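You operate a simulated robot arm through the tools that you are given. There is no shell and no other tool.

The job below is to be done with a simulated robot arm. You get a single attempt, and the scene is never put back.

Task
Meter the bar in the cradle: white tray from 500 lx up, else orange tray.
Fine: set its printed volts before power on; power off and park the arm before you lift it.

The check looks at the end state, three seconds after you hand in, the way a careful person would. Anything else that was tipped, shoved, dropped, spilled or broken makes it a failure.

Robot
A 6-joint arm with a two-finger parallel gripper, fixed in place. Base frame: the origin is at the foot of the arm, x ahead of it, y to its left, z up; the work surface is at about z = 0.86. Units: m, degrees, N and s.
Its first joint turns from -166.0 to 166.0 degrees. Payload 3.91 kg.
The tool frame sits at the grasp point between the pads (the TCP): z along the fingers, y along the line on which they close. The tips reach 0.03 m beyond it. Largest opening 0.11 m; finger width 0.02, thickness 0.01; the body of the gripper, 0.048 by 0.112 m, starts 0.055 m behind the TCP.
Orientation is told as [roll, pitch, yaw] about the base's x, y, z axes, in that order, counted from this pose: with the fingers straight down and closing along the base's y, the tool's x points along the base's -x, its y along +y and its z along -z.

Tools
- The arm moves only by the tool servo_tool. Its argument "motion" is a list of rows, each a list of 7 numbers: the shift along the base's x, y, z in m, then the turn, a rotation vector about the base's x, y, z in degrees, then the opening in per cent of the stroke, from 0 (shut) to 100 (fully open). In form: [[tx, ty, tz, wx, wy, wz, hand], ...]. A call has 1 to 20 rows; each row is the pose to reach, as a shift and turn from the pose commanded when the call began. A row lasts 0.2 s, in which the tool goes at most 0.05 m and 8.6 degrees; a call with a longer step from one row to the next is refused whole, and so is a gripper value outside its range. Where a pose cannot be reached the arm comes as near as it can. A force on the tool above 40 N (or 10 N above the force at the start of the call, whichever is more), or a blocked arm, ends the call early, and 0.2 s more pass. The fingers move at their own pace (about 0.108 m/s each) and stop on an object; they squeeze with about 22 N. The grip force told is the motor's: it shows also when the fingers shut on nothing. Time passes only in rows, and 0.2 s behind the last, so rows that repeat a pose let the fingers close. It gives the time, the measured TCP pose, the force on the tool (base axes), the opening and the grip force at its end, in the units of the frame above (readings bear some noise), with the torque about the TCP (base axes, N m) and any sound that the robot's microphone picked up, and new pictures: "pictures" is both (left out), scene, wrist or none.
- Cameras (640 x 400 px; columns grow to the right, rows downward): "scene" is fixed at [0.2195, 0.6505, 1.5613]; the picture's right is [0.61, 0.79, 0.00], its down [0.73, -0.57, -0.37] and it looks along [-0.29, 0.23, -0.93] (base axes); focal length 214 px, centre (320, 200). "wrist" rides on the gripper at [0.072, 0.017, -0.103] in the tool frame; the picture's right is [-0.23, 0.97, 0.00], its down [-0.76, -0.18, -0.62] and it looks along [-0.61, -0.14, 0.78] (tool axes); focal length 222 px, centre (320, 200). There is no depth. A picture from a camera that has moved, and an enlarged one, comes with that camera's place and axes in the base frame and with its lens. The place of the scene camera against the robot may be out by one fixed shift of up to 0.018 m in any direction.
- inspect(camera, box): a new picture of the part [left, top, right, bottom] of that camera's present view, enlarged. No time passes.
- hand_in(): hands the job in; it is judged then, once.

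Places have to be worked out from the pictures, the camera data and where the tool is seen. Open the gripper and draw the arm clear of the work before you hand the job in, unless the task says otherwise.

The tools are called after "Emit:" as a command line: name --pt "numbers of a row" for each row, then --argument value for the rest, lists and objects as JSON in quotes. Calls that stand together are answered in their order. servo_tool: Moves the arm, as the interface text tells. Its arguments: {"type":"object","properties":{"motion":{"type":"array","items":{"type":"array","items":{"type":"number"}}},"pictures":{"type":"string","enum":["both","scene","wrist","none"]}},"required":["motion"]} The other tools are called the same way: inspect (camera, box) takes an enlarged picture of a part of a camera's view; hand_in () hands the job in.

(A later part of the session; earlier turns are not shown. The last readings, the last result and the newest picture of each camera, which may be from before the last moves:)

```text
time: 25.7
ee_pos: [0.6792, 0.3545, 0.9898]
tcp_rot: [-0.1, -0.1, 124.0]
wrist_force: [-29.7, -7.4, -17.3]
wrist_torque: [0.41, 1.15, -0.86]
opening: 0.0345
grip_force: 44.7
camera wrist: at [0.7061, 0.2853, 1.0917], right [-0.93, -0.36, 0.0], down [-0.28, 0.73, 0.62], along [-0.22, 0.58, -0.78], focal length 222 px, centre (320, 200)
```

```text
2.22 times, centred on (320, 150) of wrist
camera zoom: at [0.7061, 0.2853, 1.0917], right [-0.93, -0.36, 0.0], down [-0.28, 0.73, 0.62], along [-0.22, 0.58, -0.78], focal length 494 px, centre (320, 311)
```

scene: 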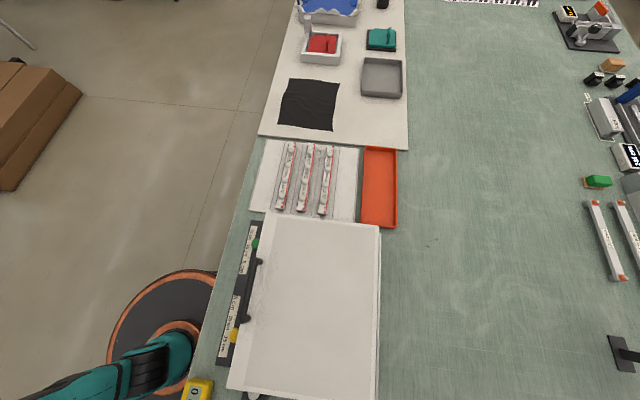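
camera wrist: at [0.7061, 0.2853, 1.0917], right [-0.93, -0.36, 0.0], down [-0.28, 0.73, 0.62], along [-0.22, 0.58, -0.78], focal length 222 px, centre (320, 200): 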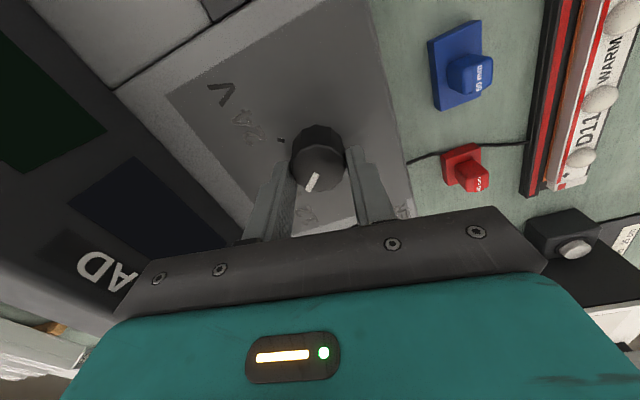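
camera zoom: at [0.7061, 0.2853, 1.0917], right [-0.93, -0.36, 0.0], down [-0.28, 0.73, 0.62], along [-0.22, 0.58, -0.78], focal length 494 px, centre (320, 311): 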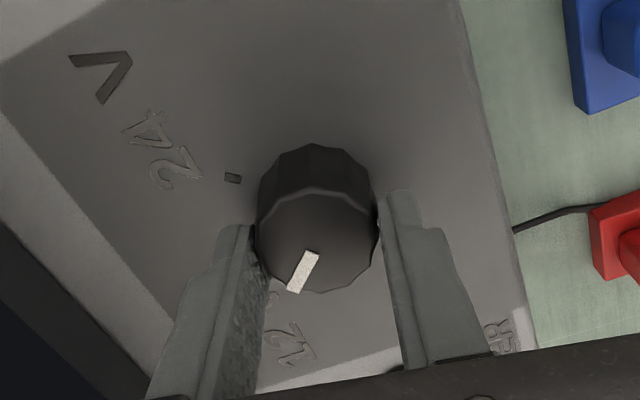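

The torque about the vertical rose to 0.86 N·m, suggesting the knob reached its end position. I open the fingers and look at where the pointer rests.

Emit:
servo_tool --pt "0 0 0 0 0 0 40" --pt "0 0 0 0 0 0 60" --pt "0 0 0.03 0 0 0 60" --pt "0 0 0.06 0 0 0 60" --pt "0 0 0.09 0 0 0 60" --pictures "wrist"

Emit:
inspect --camera "wrist" --box '[220, 40, 420, 200]'

```text
time: 26.9
ee_pos: [0.6813, 0.3555, 1.0814]
tcp_rot: [0.0, 0.0, 123.9]
wrist_force: [-0.2, -0.5, 0.6]
wrist_torque: [-0.04, -0.01, -0.01]
opening: 0.0661
grip_force: 0.2
camera wrist: at [0.7079, 0.2864, 1.1822], right [-0.93, -0.36, 0.0], down [-0.28, 0.73, 0.62], along [-0.22, 0.58, -0.78], focal length 222 px, centre (320, 200)
```

wrist: 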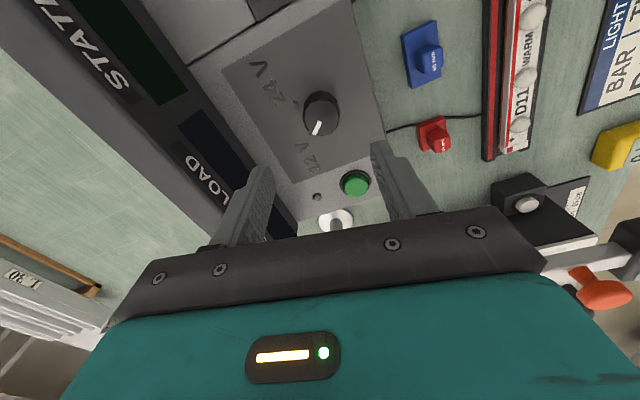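

```text
2.50 times, centred on (320, 120) of wrist
camera zoom: at [0.7079, 0.2864, 1.1822], right [-0.93, -0.36, 0.0], down [-0.28, 0.73, 0.62], along [-0.22, 0.58, -0.78], focal length 555 px, centre (320, 400)
```

zoom: 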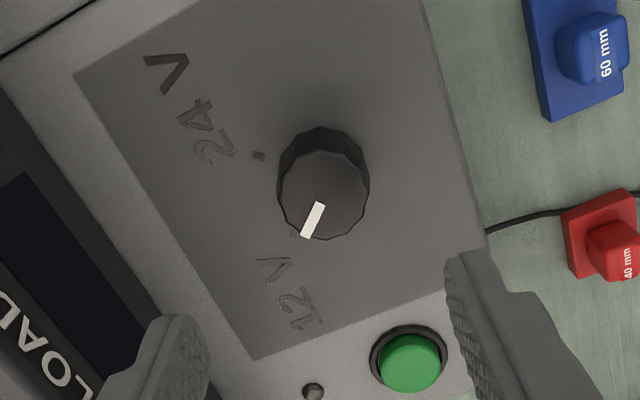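

The pointer now points at the 12 V tick (both near 84–87°). I zoom in tightly to be sure before powering on.

Emit:
inspect --camera "wrist" --box '[280, 80, 360, 150]'

Emit:
inspect --camera "wrist" --box '[460, 0, 640, 120]'

```text
5.71 times, centred on (320, 115) of wrist
camera zoom: at [0.7079, 0.2864, 1.1822], right [-0.93, -0.36, 0.0], down [-0.28, 0.73, 0.62], along [-0.22, 0.58, -0.78], focal length 1269 px, centre (320, 686)
```

zoom: 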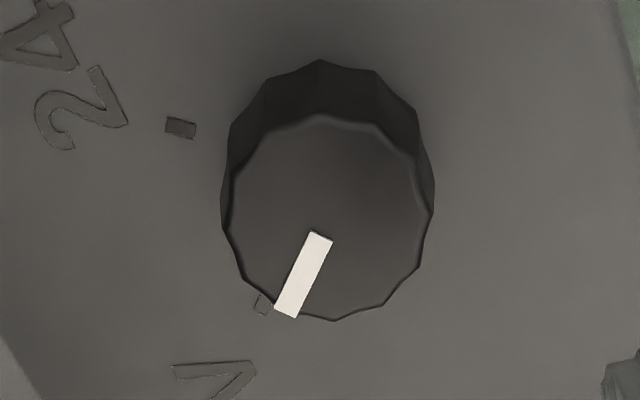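

```text
3.33 times, centred on (550, 60) of wrist
camera zoom: at [0.7079, 0.2864, 1.1822], right [-0.93, -0.36, 0.0], down [-0.28, 0.73, 0.62], along [-0.22, 0.58, -0.78], focal length 740 px, centre (-447, 667)
```

zoom: 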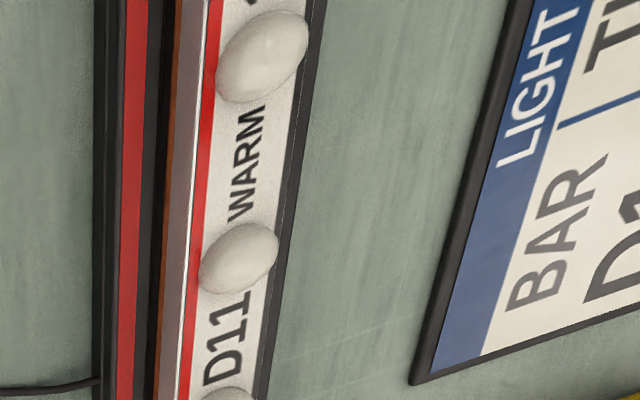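

The pointer is on the 12 V tick within a few degrees. Next I close the fingers and move above the green POWER button at about (0.610, 0.418).

Emit:
servo_tool --pt "-0.02 0.02 0 0 0 5 0" --pt "-0.045 0.04 0 0 0 11 0" --pt "-0.0713 0.0625 -0.02 0 0 11 0" --pt "-0.0713 0.0625 -0.04 0 0 11 0" --pt "-0.0713 0.0625 -0.05 0 0 11 0" --pictures "both"

Emit:
inspect --camera "wrist" --box '[220, 60, 420, 220]'

```text
time: 28.1
ee_pos: [0.6096, 0.4164, 1.0296]
tcp_rot: [-0.1, 0.1, 135.1]
wrist_force: [-0.1, 0.1, 0.3]
wrist_torque: [0.03, 0.01, -0.04]
opening: 0.0
grip_force: 21.6
camera wrist: at [0.6483, 0.3535, 1.1312], right [-0.85, -0.53, 0.0], down [-0.41, 0.66, 0.62], along [-0.33, 0.53, -0.78], focal length 222 px, centre (320, 200)
```

scene: 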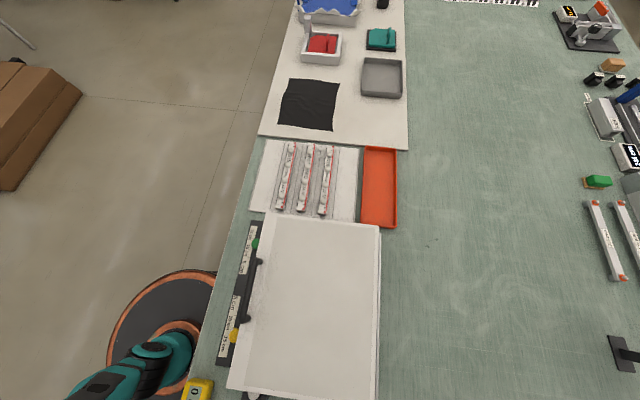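
wrist: 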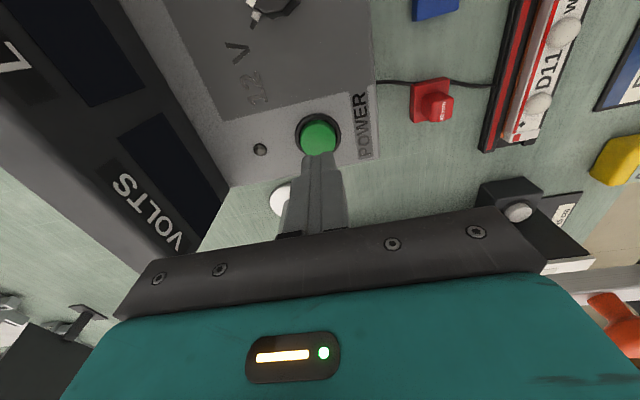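

```text
2.50 times, centred on (320, 140) of wrist
camera zoom: at [0.6483, 0.3535, 1.1312], right [-0.85, -0.53, 0.0], down [-0.41, 0.66, 0.62], along [-0.33, 0.53, -0.78], focal length 555 px, centre (320, 350)
```

zoom: 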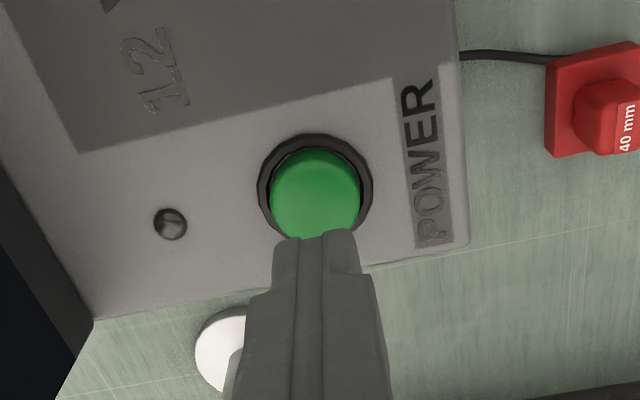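

The button is at about (0.609, 0.4195), essentially under the closed fingertips. I shift 3 mm and press down gradually.

Emit:
servo_tool --pt "0 0.003 -0.02 0 0 0 0" --pt "0 0.003 -0.038 0 0 0 0" --pt "0 0.003 -0.044 0 0 0 0" --pt "0 0.003 -0.048 0 0 0 0" --pt "0 0.003 -0.051 0 0 0 0" --pt "0 0.003 -0.054 0 0 0 0" --pictures "wrist"

```text
time: 29.4
ee_pos: [0.609, 0.417, 0.9853]
tcp_rot: [-0.7, 0.2, 135.0]
wrist_force: [-14.3, -11.0, 158.5]
wrist_torque: [-0.38, 0.29, 0.07]
opening: 0.0002
grip_force: 22.1
heard: click
stopped in row 6: the force on the tool passed its limit at 42 N (the readings are from after the stop); the commanded pose is now the measured one
camera wrist: at [0.647, 0.3549, 1.0868], right [-0.85, -0.53, -0.01], down [-0.42, 0.66, 0.62], along [-0.32, 0.54, -0.78], focal length 222 px, centre (320, 200)
```

wrist: 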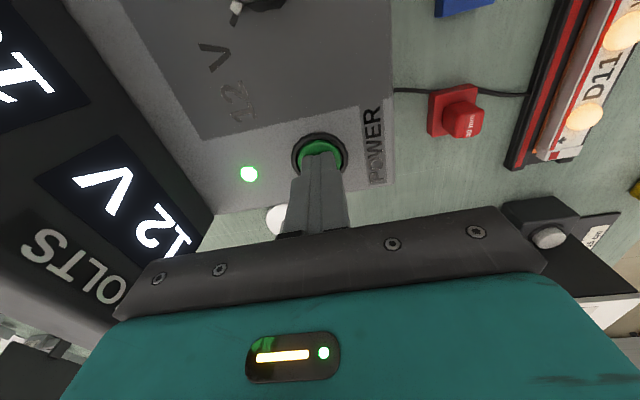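

It clicked: the display reads 12 V, the lamp is lit and the bar's LEDs glow. I raise the tool away at once.

Emit:
servo_tool --pt "0 0 0.02 0 0 0 0" --pt "0 0 0.05 0 0 0 0" --pt "0.0 0 0.09 0 0 0 0" --pt "0.0 0 0.13 0 0 0 0" --pictures "wrist"

Emit:
inspect --camera "wrist" --box '[0, 0, 320, 260]'

Emit:
inspect --camera "wrist" --box '[380, 0, 640, 260]'

```text
time: 30.4
ee_pos: [0.6084, 0.4172, 1.1089]
tcp_rot: [-0.3, 0.0, 135.0]
wrist_force: [1.2, -0.5, 0.1]
wrist_torque: [-0.02, -0.01, -0.01]
opening: 0.0
grip_force: 22.0
camera wrist: at [0.6475, 0.3541, 1.2108], right [-0.85, -0.53, -0.01], down [-0.42, 0.66, 0.62], along [-0.33, 0.53, -0.78], focal length 222 px, centre (320, 200)
```

wrist: 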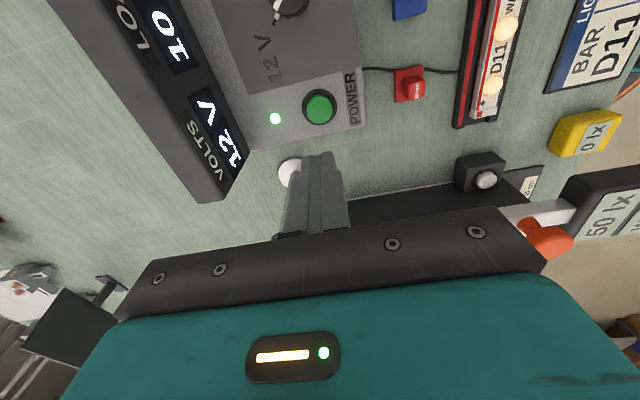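

```text
1.54 times, centred on (160, 130) of wrist
camera zoom: at [0.6475, 0.3541, 1.2108], right [-0.85, -0.53, -0.01], down [-0.42, 0.66, 0.62], along [-0.33, 0.53, -0.78], focal length 342 px, centre (566, 308)
```

zoom: 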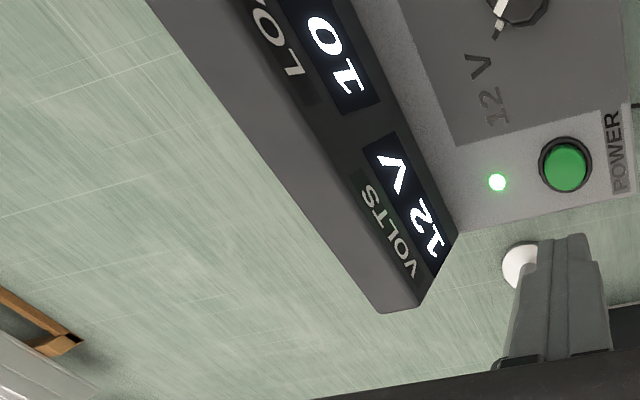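

```text
1.54 times, centred on (510, 130) of wrist
camera zoom: at [0.6475, 0.3541, 1.2108], right [-0.85, -0.53, -0.01], down [-0.42, 0.66, 0.62], along [-0.33, 0.53, -0.78], focal length 342 px, centre (28, 308)
```

zoom: 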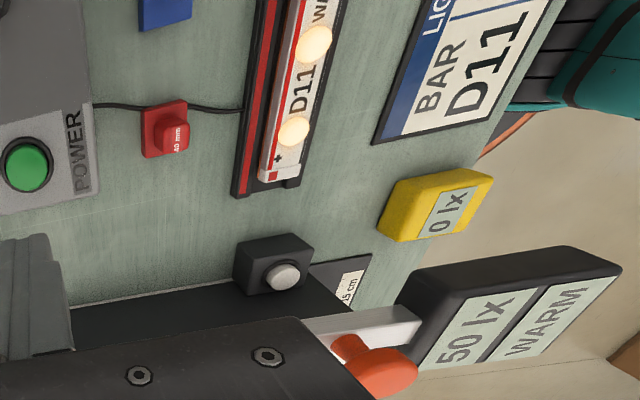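

The display reads 12 V/10 load, and the parked head shows "50 lx / WARM". Now I go above the orange knob on the swing arm (about (0.387, 0.380, top ~1.08)) with the fingers set to close tangentially (yaw 45°).

Emit:
servo_tool --pt "0 0 0.03 0 0 -8.5 20" --pt "-0.01 0 0.06 0 0 -17 40" --pt "-0.03 0 0.08 0 0 -25.5 65" --pt "-0.06 -0.005 0.08 0 0 -34 65" --pt "-0.09 -0.01 0.08 0 0 -42.5 65" --pt "-0.12 -0.015 0.08 0 0 -51 65" --pt "-0.15 -0.02 0.08 0 0 -59.5 65" --pt "-0.18 -0.03 0.08 0 0 -68 65" --pt "-0.21 -0.035 0.08 0 0 -76.5 65" --pt "-0.2214 -0.0372 0.08 0 0 -85 65" --pt "-0.2214 -0.0372 0.08 0 0 -90 65" --pictures "wrist"

Emit:
inspect --camera "wrist" --box '[220, 20, 420, 220]'

```text
time: 32.8
ee_pos: [0.3874, 0.3814, 1.19]
tcp_rot: [-0.5, -0.1, 44.9]
wrist_force: [-0.3, 0.4, -1.0]
wrist_torque: [-0.01, -0.04, -0.01]
opening: 0.0713
grip_force: 0.1
camera wrist: at [0.3241, 0.3441, 1.2916], right [-0.53, 0.85, -0.01], down [0.66, 0.42, 0.62], along [0.53, 0.32, -0.78], focal length 222 px, centre (320, 200)
```

wrist: 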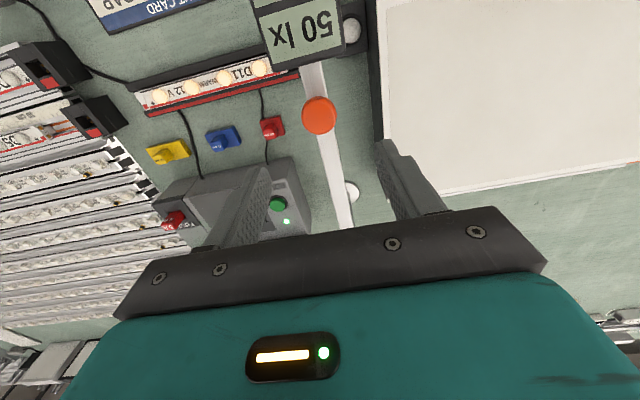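

```text
2.00 times, centred on (320, 120) of wrist
camera zoom: at [0.3241, 0.3441, 1.2916], right [-0.53, 0.85, -0.01], down [0.66, 0.42, 0.62], along [0.53, 0.32, -0.78], focal length 444 px, centre (320, 360)
```

zoom: 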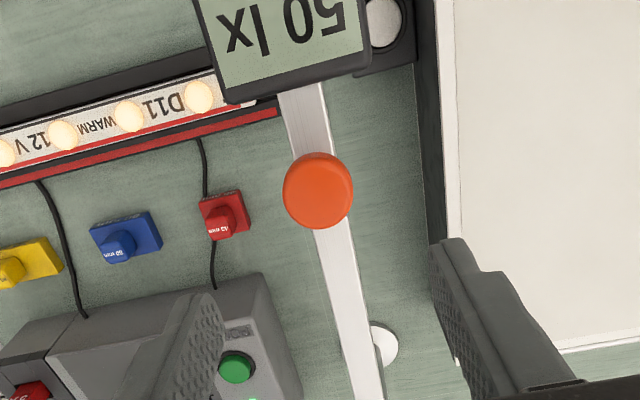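

The orange knob is at about (0.384, 0.377), head around z 1.07, about 3.3 cm across. I descend over it with the fingers straddling the arm, and close gently.

Emit:
servo_tool --pt "-0.003 -0.004 -0.04 0 0 0 65" --pt "-0.003 -0.004 -0.08 0 0 0 65" --pt "-0.003 -0.004 -0.107 0 0 0 65" --pt "-0.003 -0.004 -0.107 0 0 0 65" --pictures "wrist"

Emit:
inspect --camera "wrist" --box '[200, 0, 440, 240]'

```text
time: 33.8
ee_pos: [0.3844, 0.3784, 1.0846]
tcp_rot: [-0.4, 0.0, 45.0]
wrist_force: [-0.5, 0.0, 0.8]
wrist_torque: [-0.01, -0.01, 0.05]
opening: 0.0714
grip_force: 0.0
camera wrist: at [0.321, 0.3406, 1.1858], right [-0.53, 0.85, -0.01], down [0.66, 0.42, 0.62], along [0.53, 0.33, -0.78], focal length 222 px, centre (320, 200)
```

wrist: 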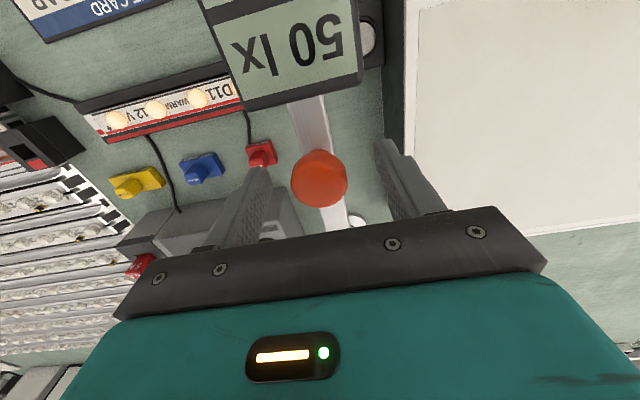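

```text
1.67 times, centred on (320, 120) of wrist
camera zoom: at [0.321, 0.3406, 1.1858], right [-0.53, 0.85, -0.01], down [0.66, 0.42, 0.62], along [0.53, 0.33, -0.78], focal length 370 px, centre (320, 333)
```

zoom: 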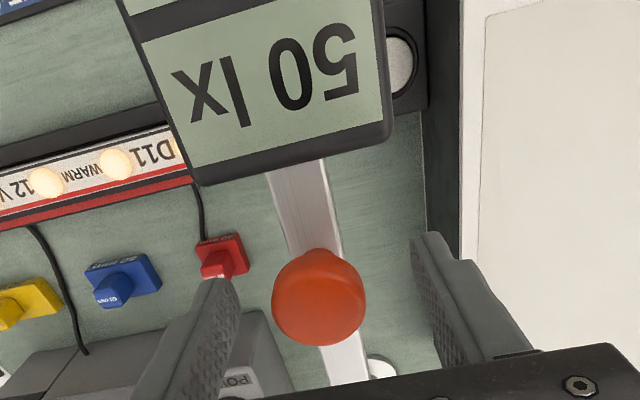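

The head's display is even readable from here. I close on the knob, then swing the arm counter-clockwise about the pivot by 16° first.

Emit:
servo_tool --pt "0 0 0 0 0 0 40" --pt "0 0 0 0 0 0 10" --pt "0 0 0 0 0 0 10" --pt "0 0 0 0 0 0 10" --pictures "none"

```text
time: 34.8
ee_pos: [0.3852, 0.3789, 1.0843]
tcp_rot: [-0.3, 0.0, 45.0]
wrist_force: [-1.1, -1.2, -2.4]
wrist_torque: [0.06, -0.03, 0.01]
opening: 0.0335
grip_force: 45.8
```

The knob is held with low force (opening 3.35 cm). I swing the first 16°.

Emit:
servo_tool --pt "0.0128 -0.0128 0 0 0 4 10" --pt "0.0264 -0.0246 0 0 0 8 10" --pt "0.0408 -0.0354 0 0 0 12 10" --pt "0.056 -0.0453 0 0 0 16 10" --pt "0.056 -0.0453 0 0 0 16 10" --pictures "wrist"

Emit:
inspect --camera "wrist" --box '[180, 0, 440, 220]'

```text
time: 36.0
ee_pos: [0.4422, 0.3341, 1.0829]
tcp_rot: [-0.4, 0.1, 61.2]
wrist_force: [13.7, 25.4, 19.3]
wrist_torque: [0.39, -0.24, 0.0]
opening: 0.0335
grip_force: 44.3
camera wrist: at [0.391, 0.2794, 1.185], right [-0.74, 0.67, -0.01], down [0.52, 0.58, 0.62], along [0.42, 0.46, -0.78], focal length 222 px, centre (320, 200)
```

wrist: 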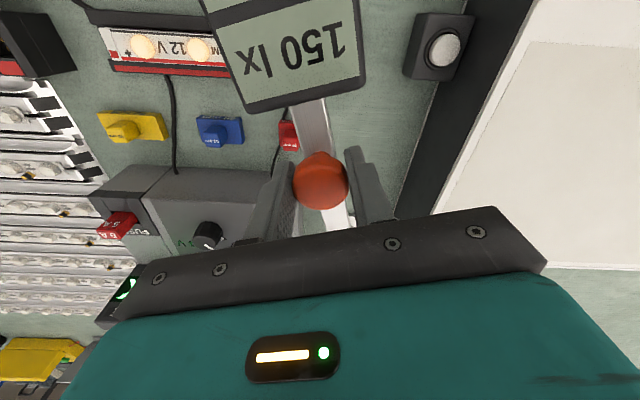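

```text
1.82 times, centred on (310, 110) of wrist
camera zoom: at [0.391, 0.2794, 1.185], right [-0.74, 0.67, -0.01], down [0.52, 0.58, 0.62], along [0.42, 0.46, -0.78], focal length 404 px, centre (338, 364)
```

zoom: 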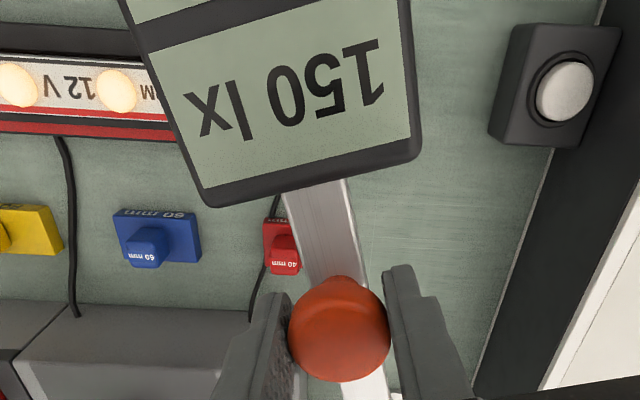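

150 lx at 16°, rising. The force (~29 N toward the pivot) says my arc is a couple of millimetres too wide, so I pull in slightly and swing on to 24°.

Emit:
servo_tool --pt "0.0013 0.0022 0 0 0 0 10" --pt "0.0091 -0.002 -0.001 0 0 2 10" --pt "0.0172 -0.0061 -0.001 0 0 4 10" --pt "0.0254 -0.0096 -0.001 0 0 6 10" --pt "0.0334 -0.0132 -0.001 0 0 8 10" --pt "0.0334 -0.0132 -0.001 0 0 8 10" --pictures "wrist"

Emit:
inspect --camera "wrist" --box '[180, 0, 440, 220]'

```text
time: 37.4
ee_pos: [0.4754, 0.3173, 1.0825]
tcp_rot: [-0.5, 0.0, 68.9]
wrist_force: [-2.4, -6.7, 19.5]
wrist_torque: [0.02, -0.07, 0.01]
opening: 0.0333
grip_force: 45.1
camera wrist: at [0.4328, 0.2571, 1.1846], right [-0.83, 0.56, -0.01], down [0.43, 0.65, 0.62], along [0.35, 0.51, -0.78], focal length 222 px, centre (320, 200)
```

wrist: 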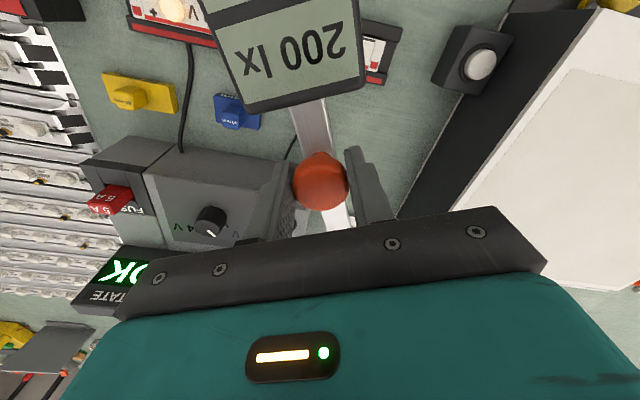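

```text
1.82 times, centred on (310, 110) of wrist
camera zoom: at [0.4328, 0.2571, 1.1846], right [-0.83, 0.56, -0.01], down [0.43, 0.65, 0.62], along [0.35, 0.51, -0.78], focal length 404 px, centre (338, 364)
```

zoom: 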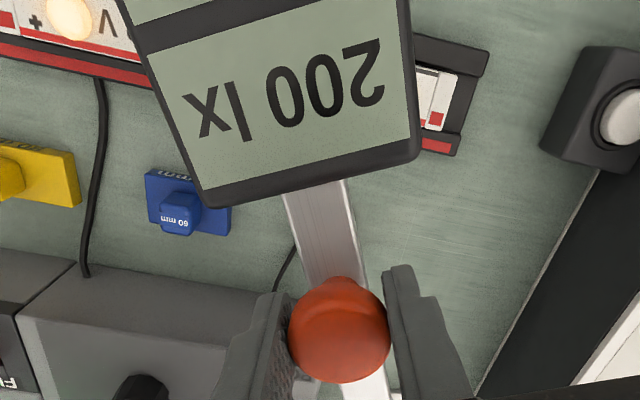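

200 lx at 24° and the STATE panel says OK. Forces are small; I continue 4° at a time to find the reading over the bar's centre.

Emit:
servo_tool --pt "0.0084 -0.0033 0 0 0 2 10" --pt "0.0168 -0.0062 0 0 0 4 10" --pt "0.0168 -0.0062 0 0 0 4 10" --pictures "wrist"

Emit:
inspect --camera "wrist" --box '[180, 0, 440, 220]'

Emit:
servo_tool --pt "0.0086 -0.0026 0 0 0 2 10" --pt "0.0172 -0.0051 0 0 0 4 10" --pt "0.0172 -0.0051 0 0 0 4 10" --pictures "wrist"

Emit:
inspect --camera "wrist" --box '[180, 0, 440, 220]'

```text
time: 38.2
ee_pos: [0.4919, 0.3134, 1.0818]
tcp_rot: [-0.5, 0.0, 73.0]
wrist_force: [-3.0, -11.6, 15.4]
wrist_torque: [-0.23, 0.03, -0.05]
opening: 0.0334
grip_force: 45.0
camera wrist: at [0.4537, 0.2486, 1.1845], right [-0.87, 0.5, -0.01], down [0.39, 0.68, 0.62], along [0.32, 0.54, -0.78], focal length 222 px, centre (320, 200)
```

wrist: 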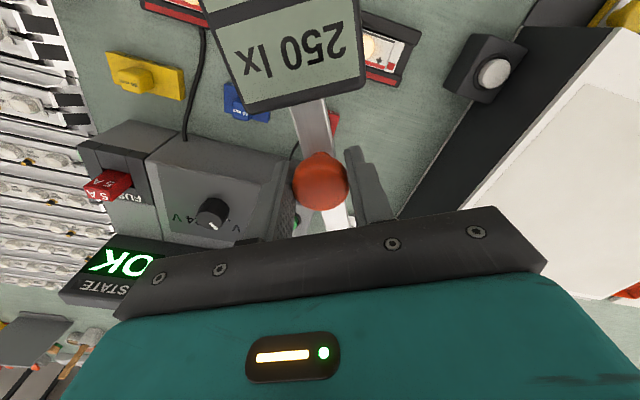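

```text
1.82 times, centred on (310, 110) of wrist
camera zoom: at [0.4537, 0.2486, 1.1845], right [-0.87, 0.5, -0.01], down [0.39, 0.68, 0.62], along [0.32, 0.54, -0.78], focal length 404 px, centre (338, 364)
```

zoom: 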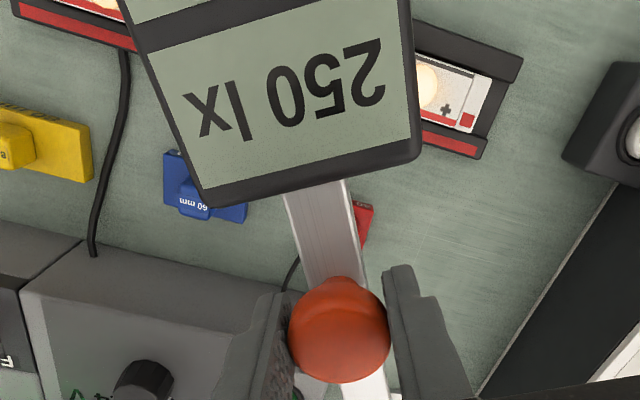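

```text
time: 39.0
ee_pos: [0.5082, 0.3067, 1.0822]
tcp_rot: [-0.5, -0.2, 77.1]
wrist_force: [0.6, -0.3, 32.7]
wrist_torque: [0.28, -0.12, -0.08]
opening: 0.0334
grip_force: 45.1
camera wrist: at [0.4754, 0.2413, 1.1841], right [-0.9, 0.44, -0.01], down [0.34, 0.7, 0.63], along [0.28, 0.56, -0.78], focal length 222 px, centre (320, 200)
```

wrist: 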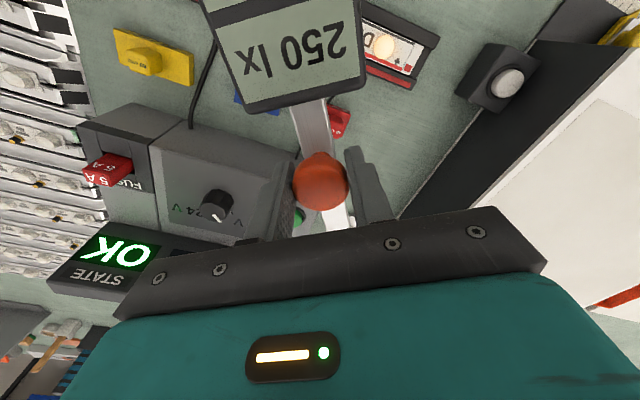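

```text
1.82 times, centred on (310, 110) of wrist
camera zoom: at [0.4754, 0.2413, 1.1841], right [-0.9, 0.44, -0.01], down [0.34, 0.7, 0.63], along [0.28, 0.56, -0.78], focal length 404 px, centre (338, 364)
```

zoom: 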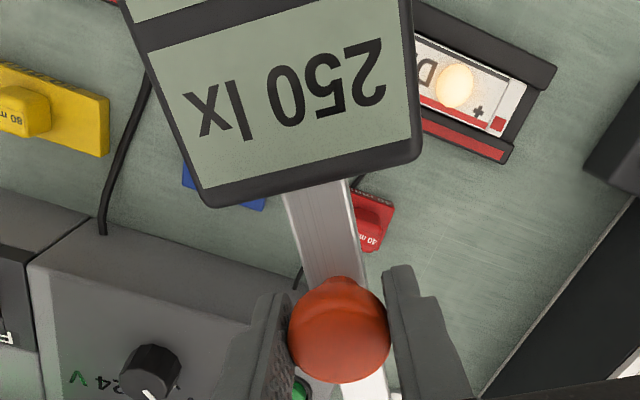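

250 lx at both 28° and 32°, i.e. the plateau near the bar's centre. The upward force has grown to ~33 N, so I ease up 2 mm and go another 4° to confirm the reading peaks here.

Emit:
servo_tool --pt "0.0 0.0 0.002 0 0 0 10" --pt "0.0088 -0.002 0.0025 0 0 2 10" --pt "0.0176 -0.0038 0.0025 0 0 4 10" --pt "0.0176 -0.0038 0.0025 0 0 4 10" --pictures "wrist"

Emit:
inspect --camera "wrist" --box '[180, 0, 440, 220]'

```text
time: 40.0
ee_pos: [0.5272, 0.3025, 1.0823]
tcp_rot: [-0.1, 0.3, 81.0]
wrist_force: [-2.0, -11.0, -24.9]
wrist_torque: [-0.43, 0.06, 0.23]
opening: 0.0334
grip_force: 44.8
camera wrist: at [0.4995, 0.2359, 1.1845], right [-0.93, 0.38, 0.0], down [0.29, 0.73, 0.62], along [0.24, 0.57, -0.78], focal length 222 px, centre (320, 200)
```

wrist: 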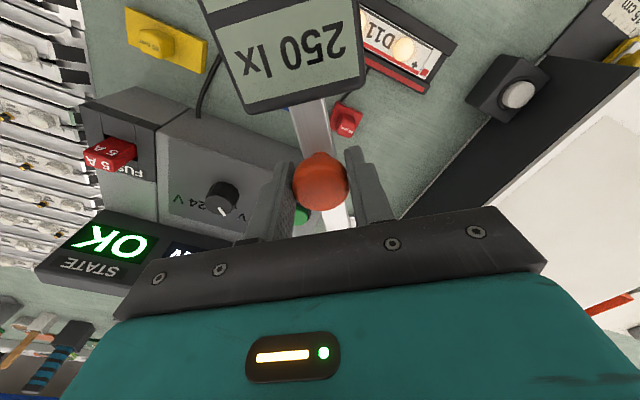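

```text
1.82 times, centred on (310, 110) of wrist
camera zoom: at [0.4995, 0.2359, 1.1845], right [-0.93, 0.38, 0.0], down [0.29, 0.73, 0.62], along [0.24, 0.57, -0.78], focal length 404 px, centre (338, 364)
```

zoom: 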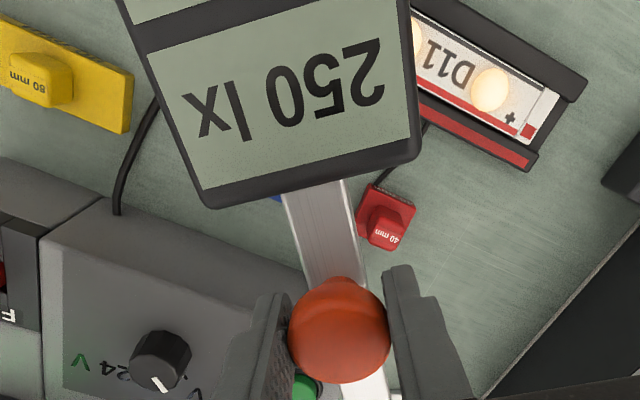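

Still 250 lx at 36°, so the reading is flat around the bar's centre: 250 lx, clearly under 500, so the orange tray. Now I swing the arm back toward its park position in steps, easing the vertical force.

Emit:
servo_tool --pt "0.0 0.0 -0.0012 0 0 0 10" --pt "-0.0175 0.0038 -0.0012 0 0 -4 10" --pt "-0.0347 0.0088 -0.0012 0 0 -8 10" --pt "-0.0515 0.015 -0.0012 0 0 -12 10" --pt "-0.0515 0.015 -0.0012 0 0 -12 10" --pictures "none"

```text
time: 41.2
ee_pos: [0.4756, 0.3192, 1.0843]
tcp_rot: [-0.4, 0.1, 69.0]
wrist_force: [-7.1, -18.5, -23.0]
wrist_torque: [-0.37, 0.15, -0.03]
opening: 0.0334
grip_force: 44.8
```

The arc needs to be ~1.5 mm wider and slightly lower; I correct and continue swinging back 12°.

Emit:
servo_tool --pt "-0.0006 -0.0014 -0.0015 0 0 0 10" --pt "-0.017 0.0055 -0.0018 0 0 -4 10" --pt "-0.0327 0.0136 -0.0018 0 0 -8 10" --pt "-0.0478 0.0229 -0.0018 0 0 -12 10" --pt "-0.0478 0.0229 -0.0018 0 0 -12 10" --pictures "none"

```text
time: 42.4
ee_pos: [0.4274, 0.3422, 1.0829]
tcp_rot: [-0.4, -0.1, 57.0]
wrist_force: [5.0, 7.3, 33.5]
wrist_torque: [0.21, -0.16, -0.05]
opening: 0.0334
grip_force: 44.8
```

Vertical force is +33 N now, so I raise 2 mm and complete the last 12.5° back to the original parked angle.

Emit:
servo_tool --pt "0.0 0.0 0.0017 0 0 0 10" --pt "-0.0139 0.0114 0.0017 0 0 -4 10" --pt "-0.0276 0.023 0.0017 0 0 -8 10" --pt "-0.042 0.0369 0.0017 0 0 -12.4 10" --pt "-0.042 0.0369 0.0017 0 0 -12.4 10" --pictures "wrist"

Emit:
inspect --camera "wrist" --box '[180, 0, 440, 220]'

```text
time: 43.6
ee_pos: [0.386, 0.3771, 1.0833]
tcp_rot: [-0.3, 0.1, 44.6]
wrist_force: [-19.1, -18.7, -20.2]
wrist_torque: [-0.03, 0.14, 0.1]
opening: 0.0332
grip_force: 44.7
camera wrist: at [0.3208, 0.3402, 1.1842], right [-0.52, 0.85, -0.01], down [0.67, 0.41, 0.62], along [0.53, 0.32, -0.78], focal length 222 px, centre (320, 200)
```

wrist: 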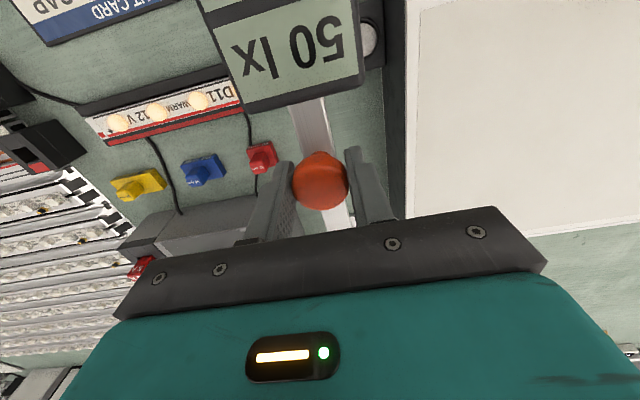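

```text
1.82 times, centred on (310, 110) of wrist
camera zoom: at [0.3208, 0.3402, 1.1842], right [-0.52, 0.85, -0.01], down [0.67, 0.41, 0.62], along [0.53, 0.32, -0.78], focal length 404 px, centre (338, 364)
```

zoom: 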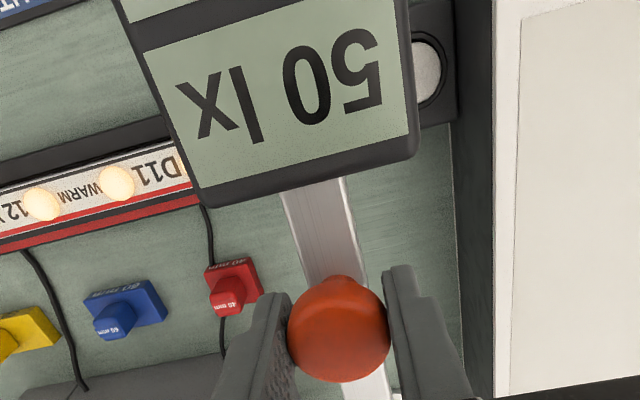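

The head is back at its parked place (50 lx, same view as before). I ease the residual forces with a tiny tangential nudge, open, and rise clear.

Emit:
servo_tool --pt "-0.0023 -0.0003 -0.0013 0 0 0 10" --pt "-0.0023 -0.0003 -0.0013 0 0 0 10" --pt "-0.0023 -0.0003 -0.0013 0 0 0 30" --pt "-0.0023 -0.0003 -0.0013 0 0 0 50" --pt "-0.0023 -0.0003 -0.0013 0 0 0 65" --pt "-0.0023 -0.0003 -0.0013 0 0 0 65" --pt "-0.0023 -0.0003 0.03 0 0 0 65" --pt "-0.0023 -0.0003 0.07 0 0 0 65" --pt "-0.0023 -0.0003 0.107 0 0 0 65" --pictures "wrist"

Emit:
inspect --camera "wrist" --box '[220, 20, 420, 220]'

```text
time: 45.6
ee_pos: [0.3833, 0.3777, 1.1898]
tcp_rot: [-0.5, 0.0, 44.6]
wrist_force: [-0.2, 0.4, 0.0]
wrist_torque: [-0.01, -0.04, 0.01]
opening: 0.0717
grip_force: 0.0
camera wrist: at [0.3188, 0.3402, 1.2921], right [-0.52, 0.85, -0.01], down [0.66, 0.41, 0.62], along [0.53, 0.32, -0.78], focal length 222 px, centre (320, 200)
```

wrist: 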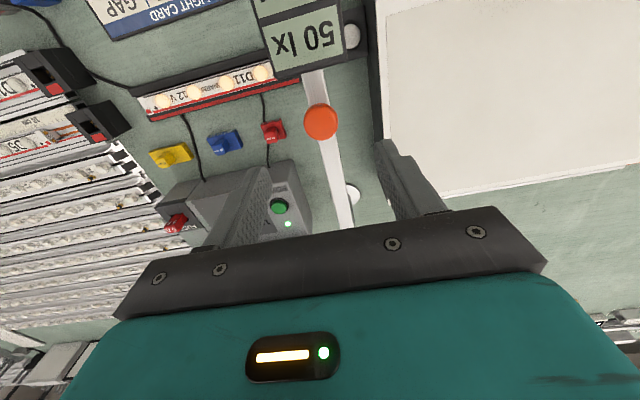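

```text
2.00 times, centred on (320, 120) of wrist
camera zoom: at [0.3188, 0.3402, 1.2921], right [-0.52, 0.85, -0.01], down [0.66, 0.41, 0.62], along [0.53, 0.32, -0.78], focal length 444 px, centre (320, 360)
```

zoom: 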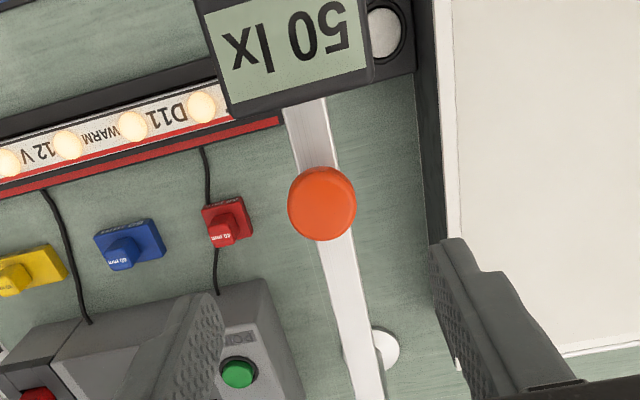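

The arm is parked. Now I go back over the POWER button (0.609, 0.4195) with yaw 135° and closed fingers to switch off.

Emit:
servo_tool --pt "0.01 0 0 0 0 8.5 65" --pt "0.03 0 0 0 0 17 65" --pt "0.06 0.005 0 0 0 25.5 65" --pt "0.09 0.01 0 0 0 34 65" --pt "0.12 0.015 0 0 0 42.5 65" --pt "0.15 0.025 0 0 0 51 40" --pt "0.18 0.03 0 0 0 59.5 20" --pt "0.21 0.04 0 0 0 68 0" --pt "0.2257 0.0418 -0.01 0 0 76.5 0" --pt "0.2257 0.0418 -0.04 0 0 85 0" --pt "0.2257 0.0418 -0.08 0 0 90.4 0" --pt "0.2257 0.0418 -0.12 0 0 90.4 0" --pt "0.2257 0.0418 -0.16 0 0 90.4 0" --pictures "wrist"

Emit:
inspect --camera "wrist" --box '[220, 60, 420, 220]'

```text
time: 48.4
ee_pos: [0.6087, 0.4212, 1.0301]
tcp_rot: [-0.5, 0.0, 135.1]
wrist_force: [-0.4, 0.2, -0.4]
wrist_torque: [-0.02, 0.03, -0.01]
opening: 0.0
grip_force: 22.4
camera wrist: at [0.6477, 0.3583, 1.1306], right [-0.85, -0.53, -0.01], down [-0.42, 0.66, 0.62], along [-0.33, 0.53, -0.78], focal length 222 px, centre (320, 200)
```

wrist: 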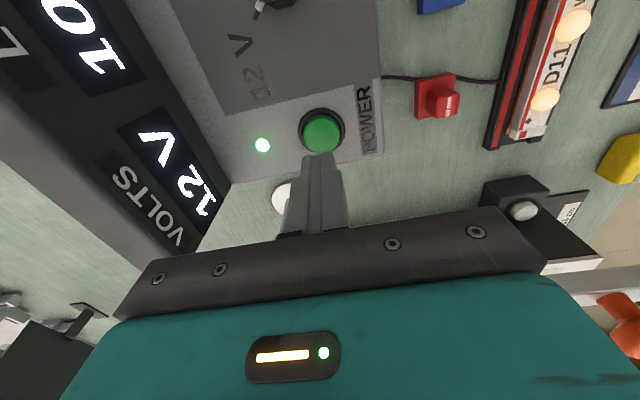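

```text
2.50 times, centred on (320, 140) of wrist
camera zoom: at [0.6477, 0.3583, 1.1306], right [-0.85, -0.53, -0.01], down [-0.42, 0.66, 0.62], along [-0.33, 0.53, -0.78], focal length 555 px, centre (320, 350)
```

zoom: 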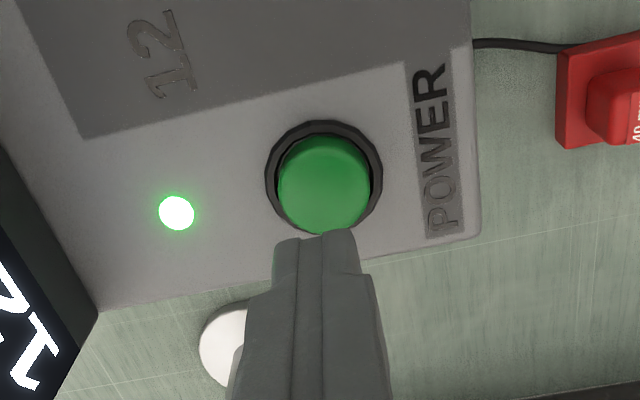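

The fingertips are over the button. I press more gently this time, in small steps to z≈0.984.

Emit:
servo_tool --pt "0 -0.0025 -0.02 0 0 0 0" --pt "0 -0.0025 -0.034 0 0 0 0" --pt "0 -0.0025 -0.039 0 0 0 0" --pt "0 -0.0025 -0.042 0 0 0 0" --pt "0 -0.0025 -0.044 0 0 0 0" --pt "0 -0.0025 -0.046 0 0 0 0" --pictures "wrist"

```text
time: 49.8
ee_pos: [0.6084, 0.4178, 0.9847]
tcp_rot: [-0.5, 0.0, 134.9]
wrist_force: [4.7, 1.2, 14.5]
wrist_torque: [-0.02, -0.13, 0.01]
opening: 0.0
grip_force: 21.9
heard: click
camera wrist: at [0.6467, 0.3549, 1.0871], right [-0.85, -0.53, -0.01], down [-0.42, 0.66, 0.62], along [-0.32, 0.53, -0.78], focal length 222 px, centre (320, 200)
```

wrist: 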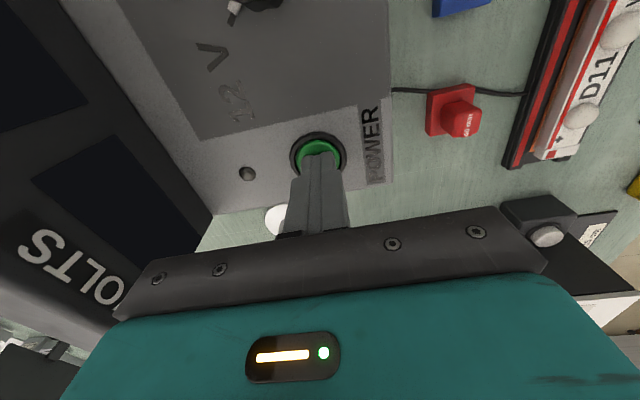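

Power is off (display dark, LEDs off), with a click at 15 N. I raise and move above the bar in the cradle to inspect how it is held.

Emit:
servo_tool --pt "0 0 0.03 0 0 0 0" --pt "0 0 0.08 0 0 0 20" --pt "-0.01 -0.02 0.12 0 0 0 40" --pt "-0.03 -0.06 0.12 0 0 0 60" --pt "-0.05 -0.1 0.12 0 0 0 60" --pt "-0.07 -0.14 0.12 0 0 0 60" --pt "-0.09 -0.17 0.11 0 0 0 60" --pt "-0.1084 -0.1828 0.09 0 0 0 60" --pt "-0.1084 -0.1828 0.08 0 0 0 60" --pictures "both"

Emit:
inspect --camera "wrist" --box '[200, 0, 460, 220]'

```text
time: 51.8
ee_pos: [0.499, 0.2357, 1.0653]
tcp_rot: [-0.3, 0.1, 135.1]
wrist_force: [-0.6, -0.2, 0.3]
wrist_torque: [0.0, 0.0, 0.0]
opening: 0.0658
grip_force: 0.0
camera wrist: at [0.5374, 0.173, 1.1656], right [-0.85, -0.53, -0.01], down [-0.42, 0.66, 0.62], along [-0.33, 0.53, -0.78], focal length 222 px, centre (320, 200)
```

scene: 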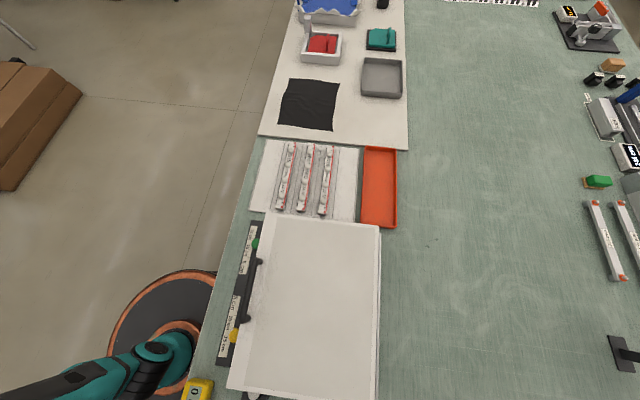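
wrist: 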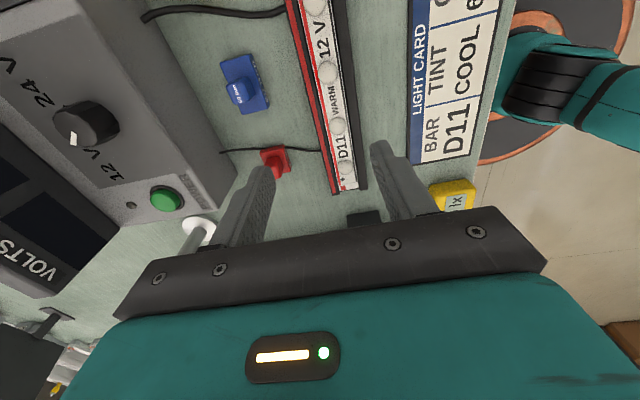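

```text
1.82 times, centred on (330, 110) of wrist
camera zoom: at [0.5374, 0.173, 1.1656], right [-0.85, -0.53, -0.01], down [-0.42, 0.66, 0.62], along [-0.33, 0.53, -0.78], focal length 404 px, centre (302, 364)
```

zoom: 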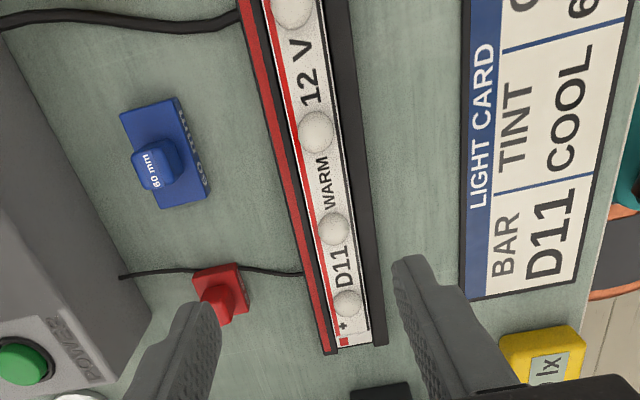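

The bar sits in a U-shaped cradle between a red rail and a black rail. I need to see whether the fingers fit beside it, so I take a tilted closer look along the bar.

Emit:
servo_tool --pt "0.01 -0.015 -0.01 6.8 4.24 0 60" --pt "0.02 -0.03 -0.02 13.6 8.48 0 60" --pt "0.03 -0.04 -0.035 20.4 12.7 0 60" --pt "0.03 -0.045 -0.045 25.5 15.9 0 60" --pictures "wrist"

Emit:
inspect --camera "wrist" --box '[240, 0, 440, 180]'

Emit:
inspect --camera "wrist" --box '[280, 60, 400, 200]'

```text
time: 52.8
ee_pos: [0.5294, 0.1897, 1.0194]
tcp_rot: [-7.8, -29.4, 137.0]
wrist_force: [0.0, 0.4, 0.8]
wrist_torque: [-0.01, 0.01, -0.02]
opening: 0.0658
grip_force: 0.1
camera wrist: at [0.5907, 0.0921, 1.0698], right [-0.85, -0.53, -0.01], down [-0.19, 0.31, 0.93], along [-0.49, 0.79, -0.36], focal length 222 px, centre (320, 200)
```

wrist: 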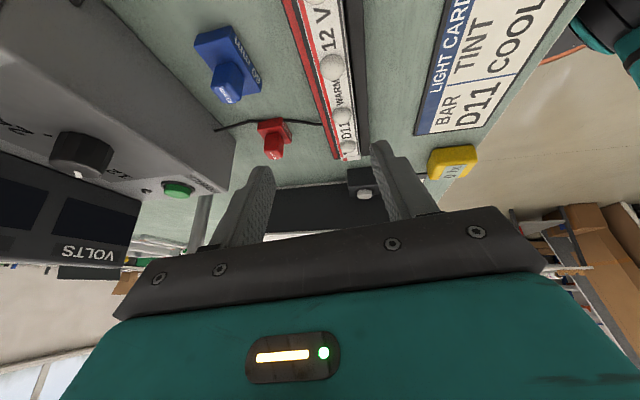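

```text
2.22 times, centred on (340, 90) of wrist
camera zoom: at [0.5907, 0.0921, 1.0698], right [-0.85, -0.53, -0.01], down [-0.19, 0.31, 0.93], along [-0.49, 0.79, -0.36], focal length 494 px, centre (276, 444)
```

zoom: 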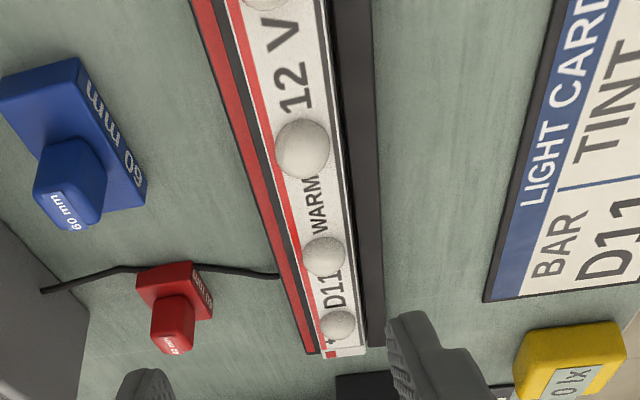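

```text
2.86 times, centred on (340, 130) of wrist
camera zoom: at [0.5907, 0.0921, 1.0698], right [-0.85, -0.53, -0.01], down [-0.19, 0.31, 0.93], along [-0.49, 0.79, -0.36], focal length 635 px, centre (263, 400)
```

zoom: 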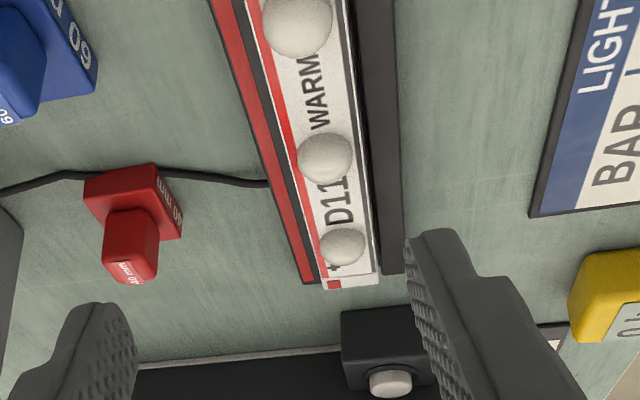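

The bar appears to stand a bit above the rails. I want a side view across it, so I untilt, turn to yaw 45° and tilt from the robot side.

Emit:
servo_tool --pt "-0.01 0.01 0.03 -6.8 -4.24 0 60" --pt "-0.02 0.01 0.05 -13.6 -8.48 0 60" --pt "-0.03 0.01 0.07 -20.4 -12.7 0 60" --pt "-0.04 0.01 0.08 -25.5 -15.9 0 60" --pictures "none"

Emit:
servo_tool --pt "-0.01 0 0 0 0 -8.5 60" --pt "-0.02 0 0 0 0 -17 60" --pt "-0.03 0 0 0 0 -25.5 60" --pt "-0.04 0 0 0 0 -34 60" --pt "-0.05 0 0 0 0 -42.5 60" --pt "-0.06 0 0 0 0 -51 60" --pt "-0.06 -0.005 0 0 0 -59.5 60" --pt "-0.06 -0.01 0 0 0 -68 60" --pt "-0.06 -0.01 -0.01 0 0 -76.5 60" --pt "-0.06 -0.01 -0.02 0 0 -85 60" --pt "-0.06 -0.01 -0.03 0 0 -90 60" --pictures "none"

Emit:
servo_tool --pt "0.0 0 -0.01 4.24 -6.8 0 60" --pt "0 0 -0.02 8.48 -13.6 0 60" --pt "0 0 -0.03 12.7 -20.4 0 60" --pt "0 0 -0.05 15.9 -25.5 0 60" --pictures "wrist"

Emit:
inspect --camera "wrist" --box '[160, 0, 440, 200]'

```text
time: 53.8
ee_pos: [0.4889, 0.1988, 1.0993]
tcp_rot: [-0.3, 0.1, 135.0]
wrist_force: [0.1, 0.1, -0.5]
wrist_torque: [-0.01, 0.0, 0.01]
opening: 0.0662
grip_force: 0.0
```

```text
time: 56.2
ee_pos: [0.4311, 0.1914, 1.0695]
tcp_rot: [-0.4, 0.0, 44.9]
wrist_force: [-0.2, 0.4, 0.4]
wrist_torque: [0.0, -0.01, -0.03]
opening: 0.0662
grip_force: 0.0
```

```text
time: 57.2
ee_pos: [0.4285, 0.1912, 1.0181]
tcp_rot: [-7.9, -29.1, 47.1]
wrist_force: [-0.4, -0.1, 0.1]
wrist_torque: [0.01, 0.02, -0.01]
opening: 0.0659
grip_force: 0.1
camera wrist: at [0.3297, 0.131, 1.069], right [-0.53, 0.85, -0.01], down [0.31, 0.19, 0.93], along [0.79, 0.49, -0.36], focal length 222 px, centre (320, 200)
```

wrist: 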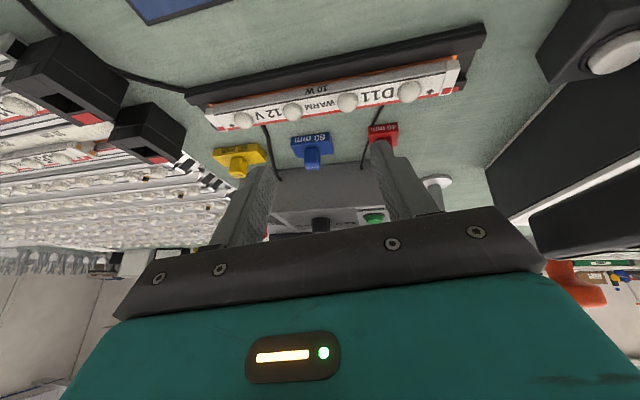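

```text
2.00 times, centred on (300, 100) of wrist
camera zoom: at [0.3297, 0.131, 1.069], right [-0.53, 0.85, -0.01], down [0.31, 0.19, 0.93], along [0.79, 0.49, -0.36], focal length 444 px, centre (360, 400)
```

zoom: 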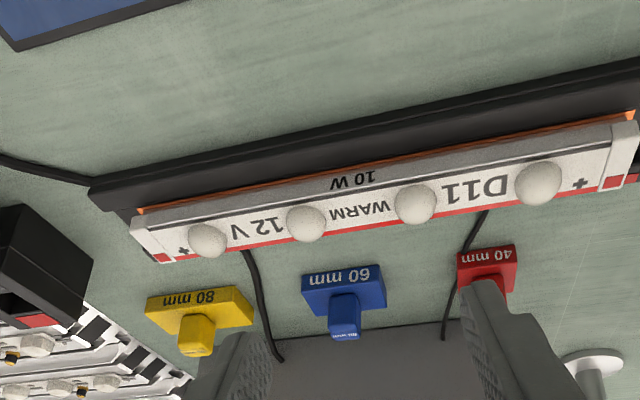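

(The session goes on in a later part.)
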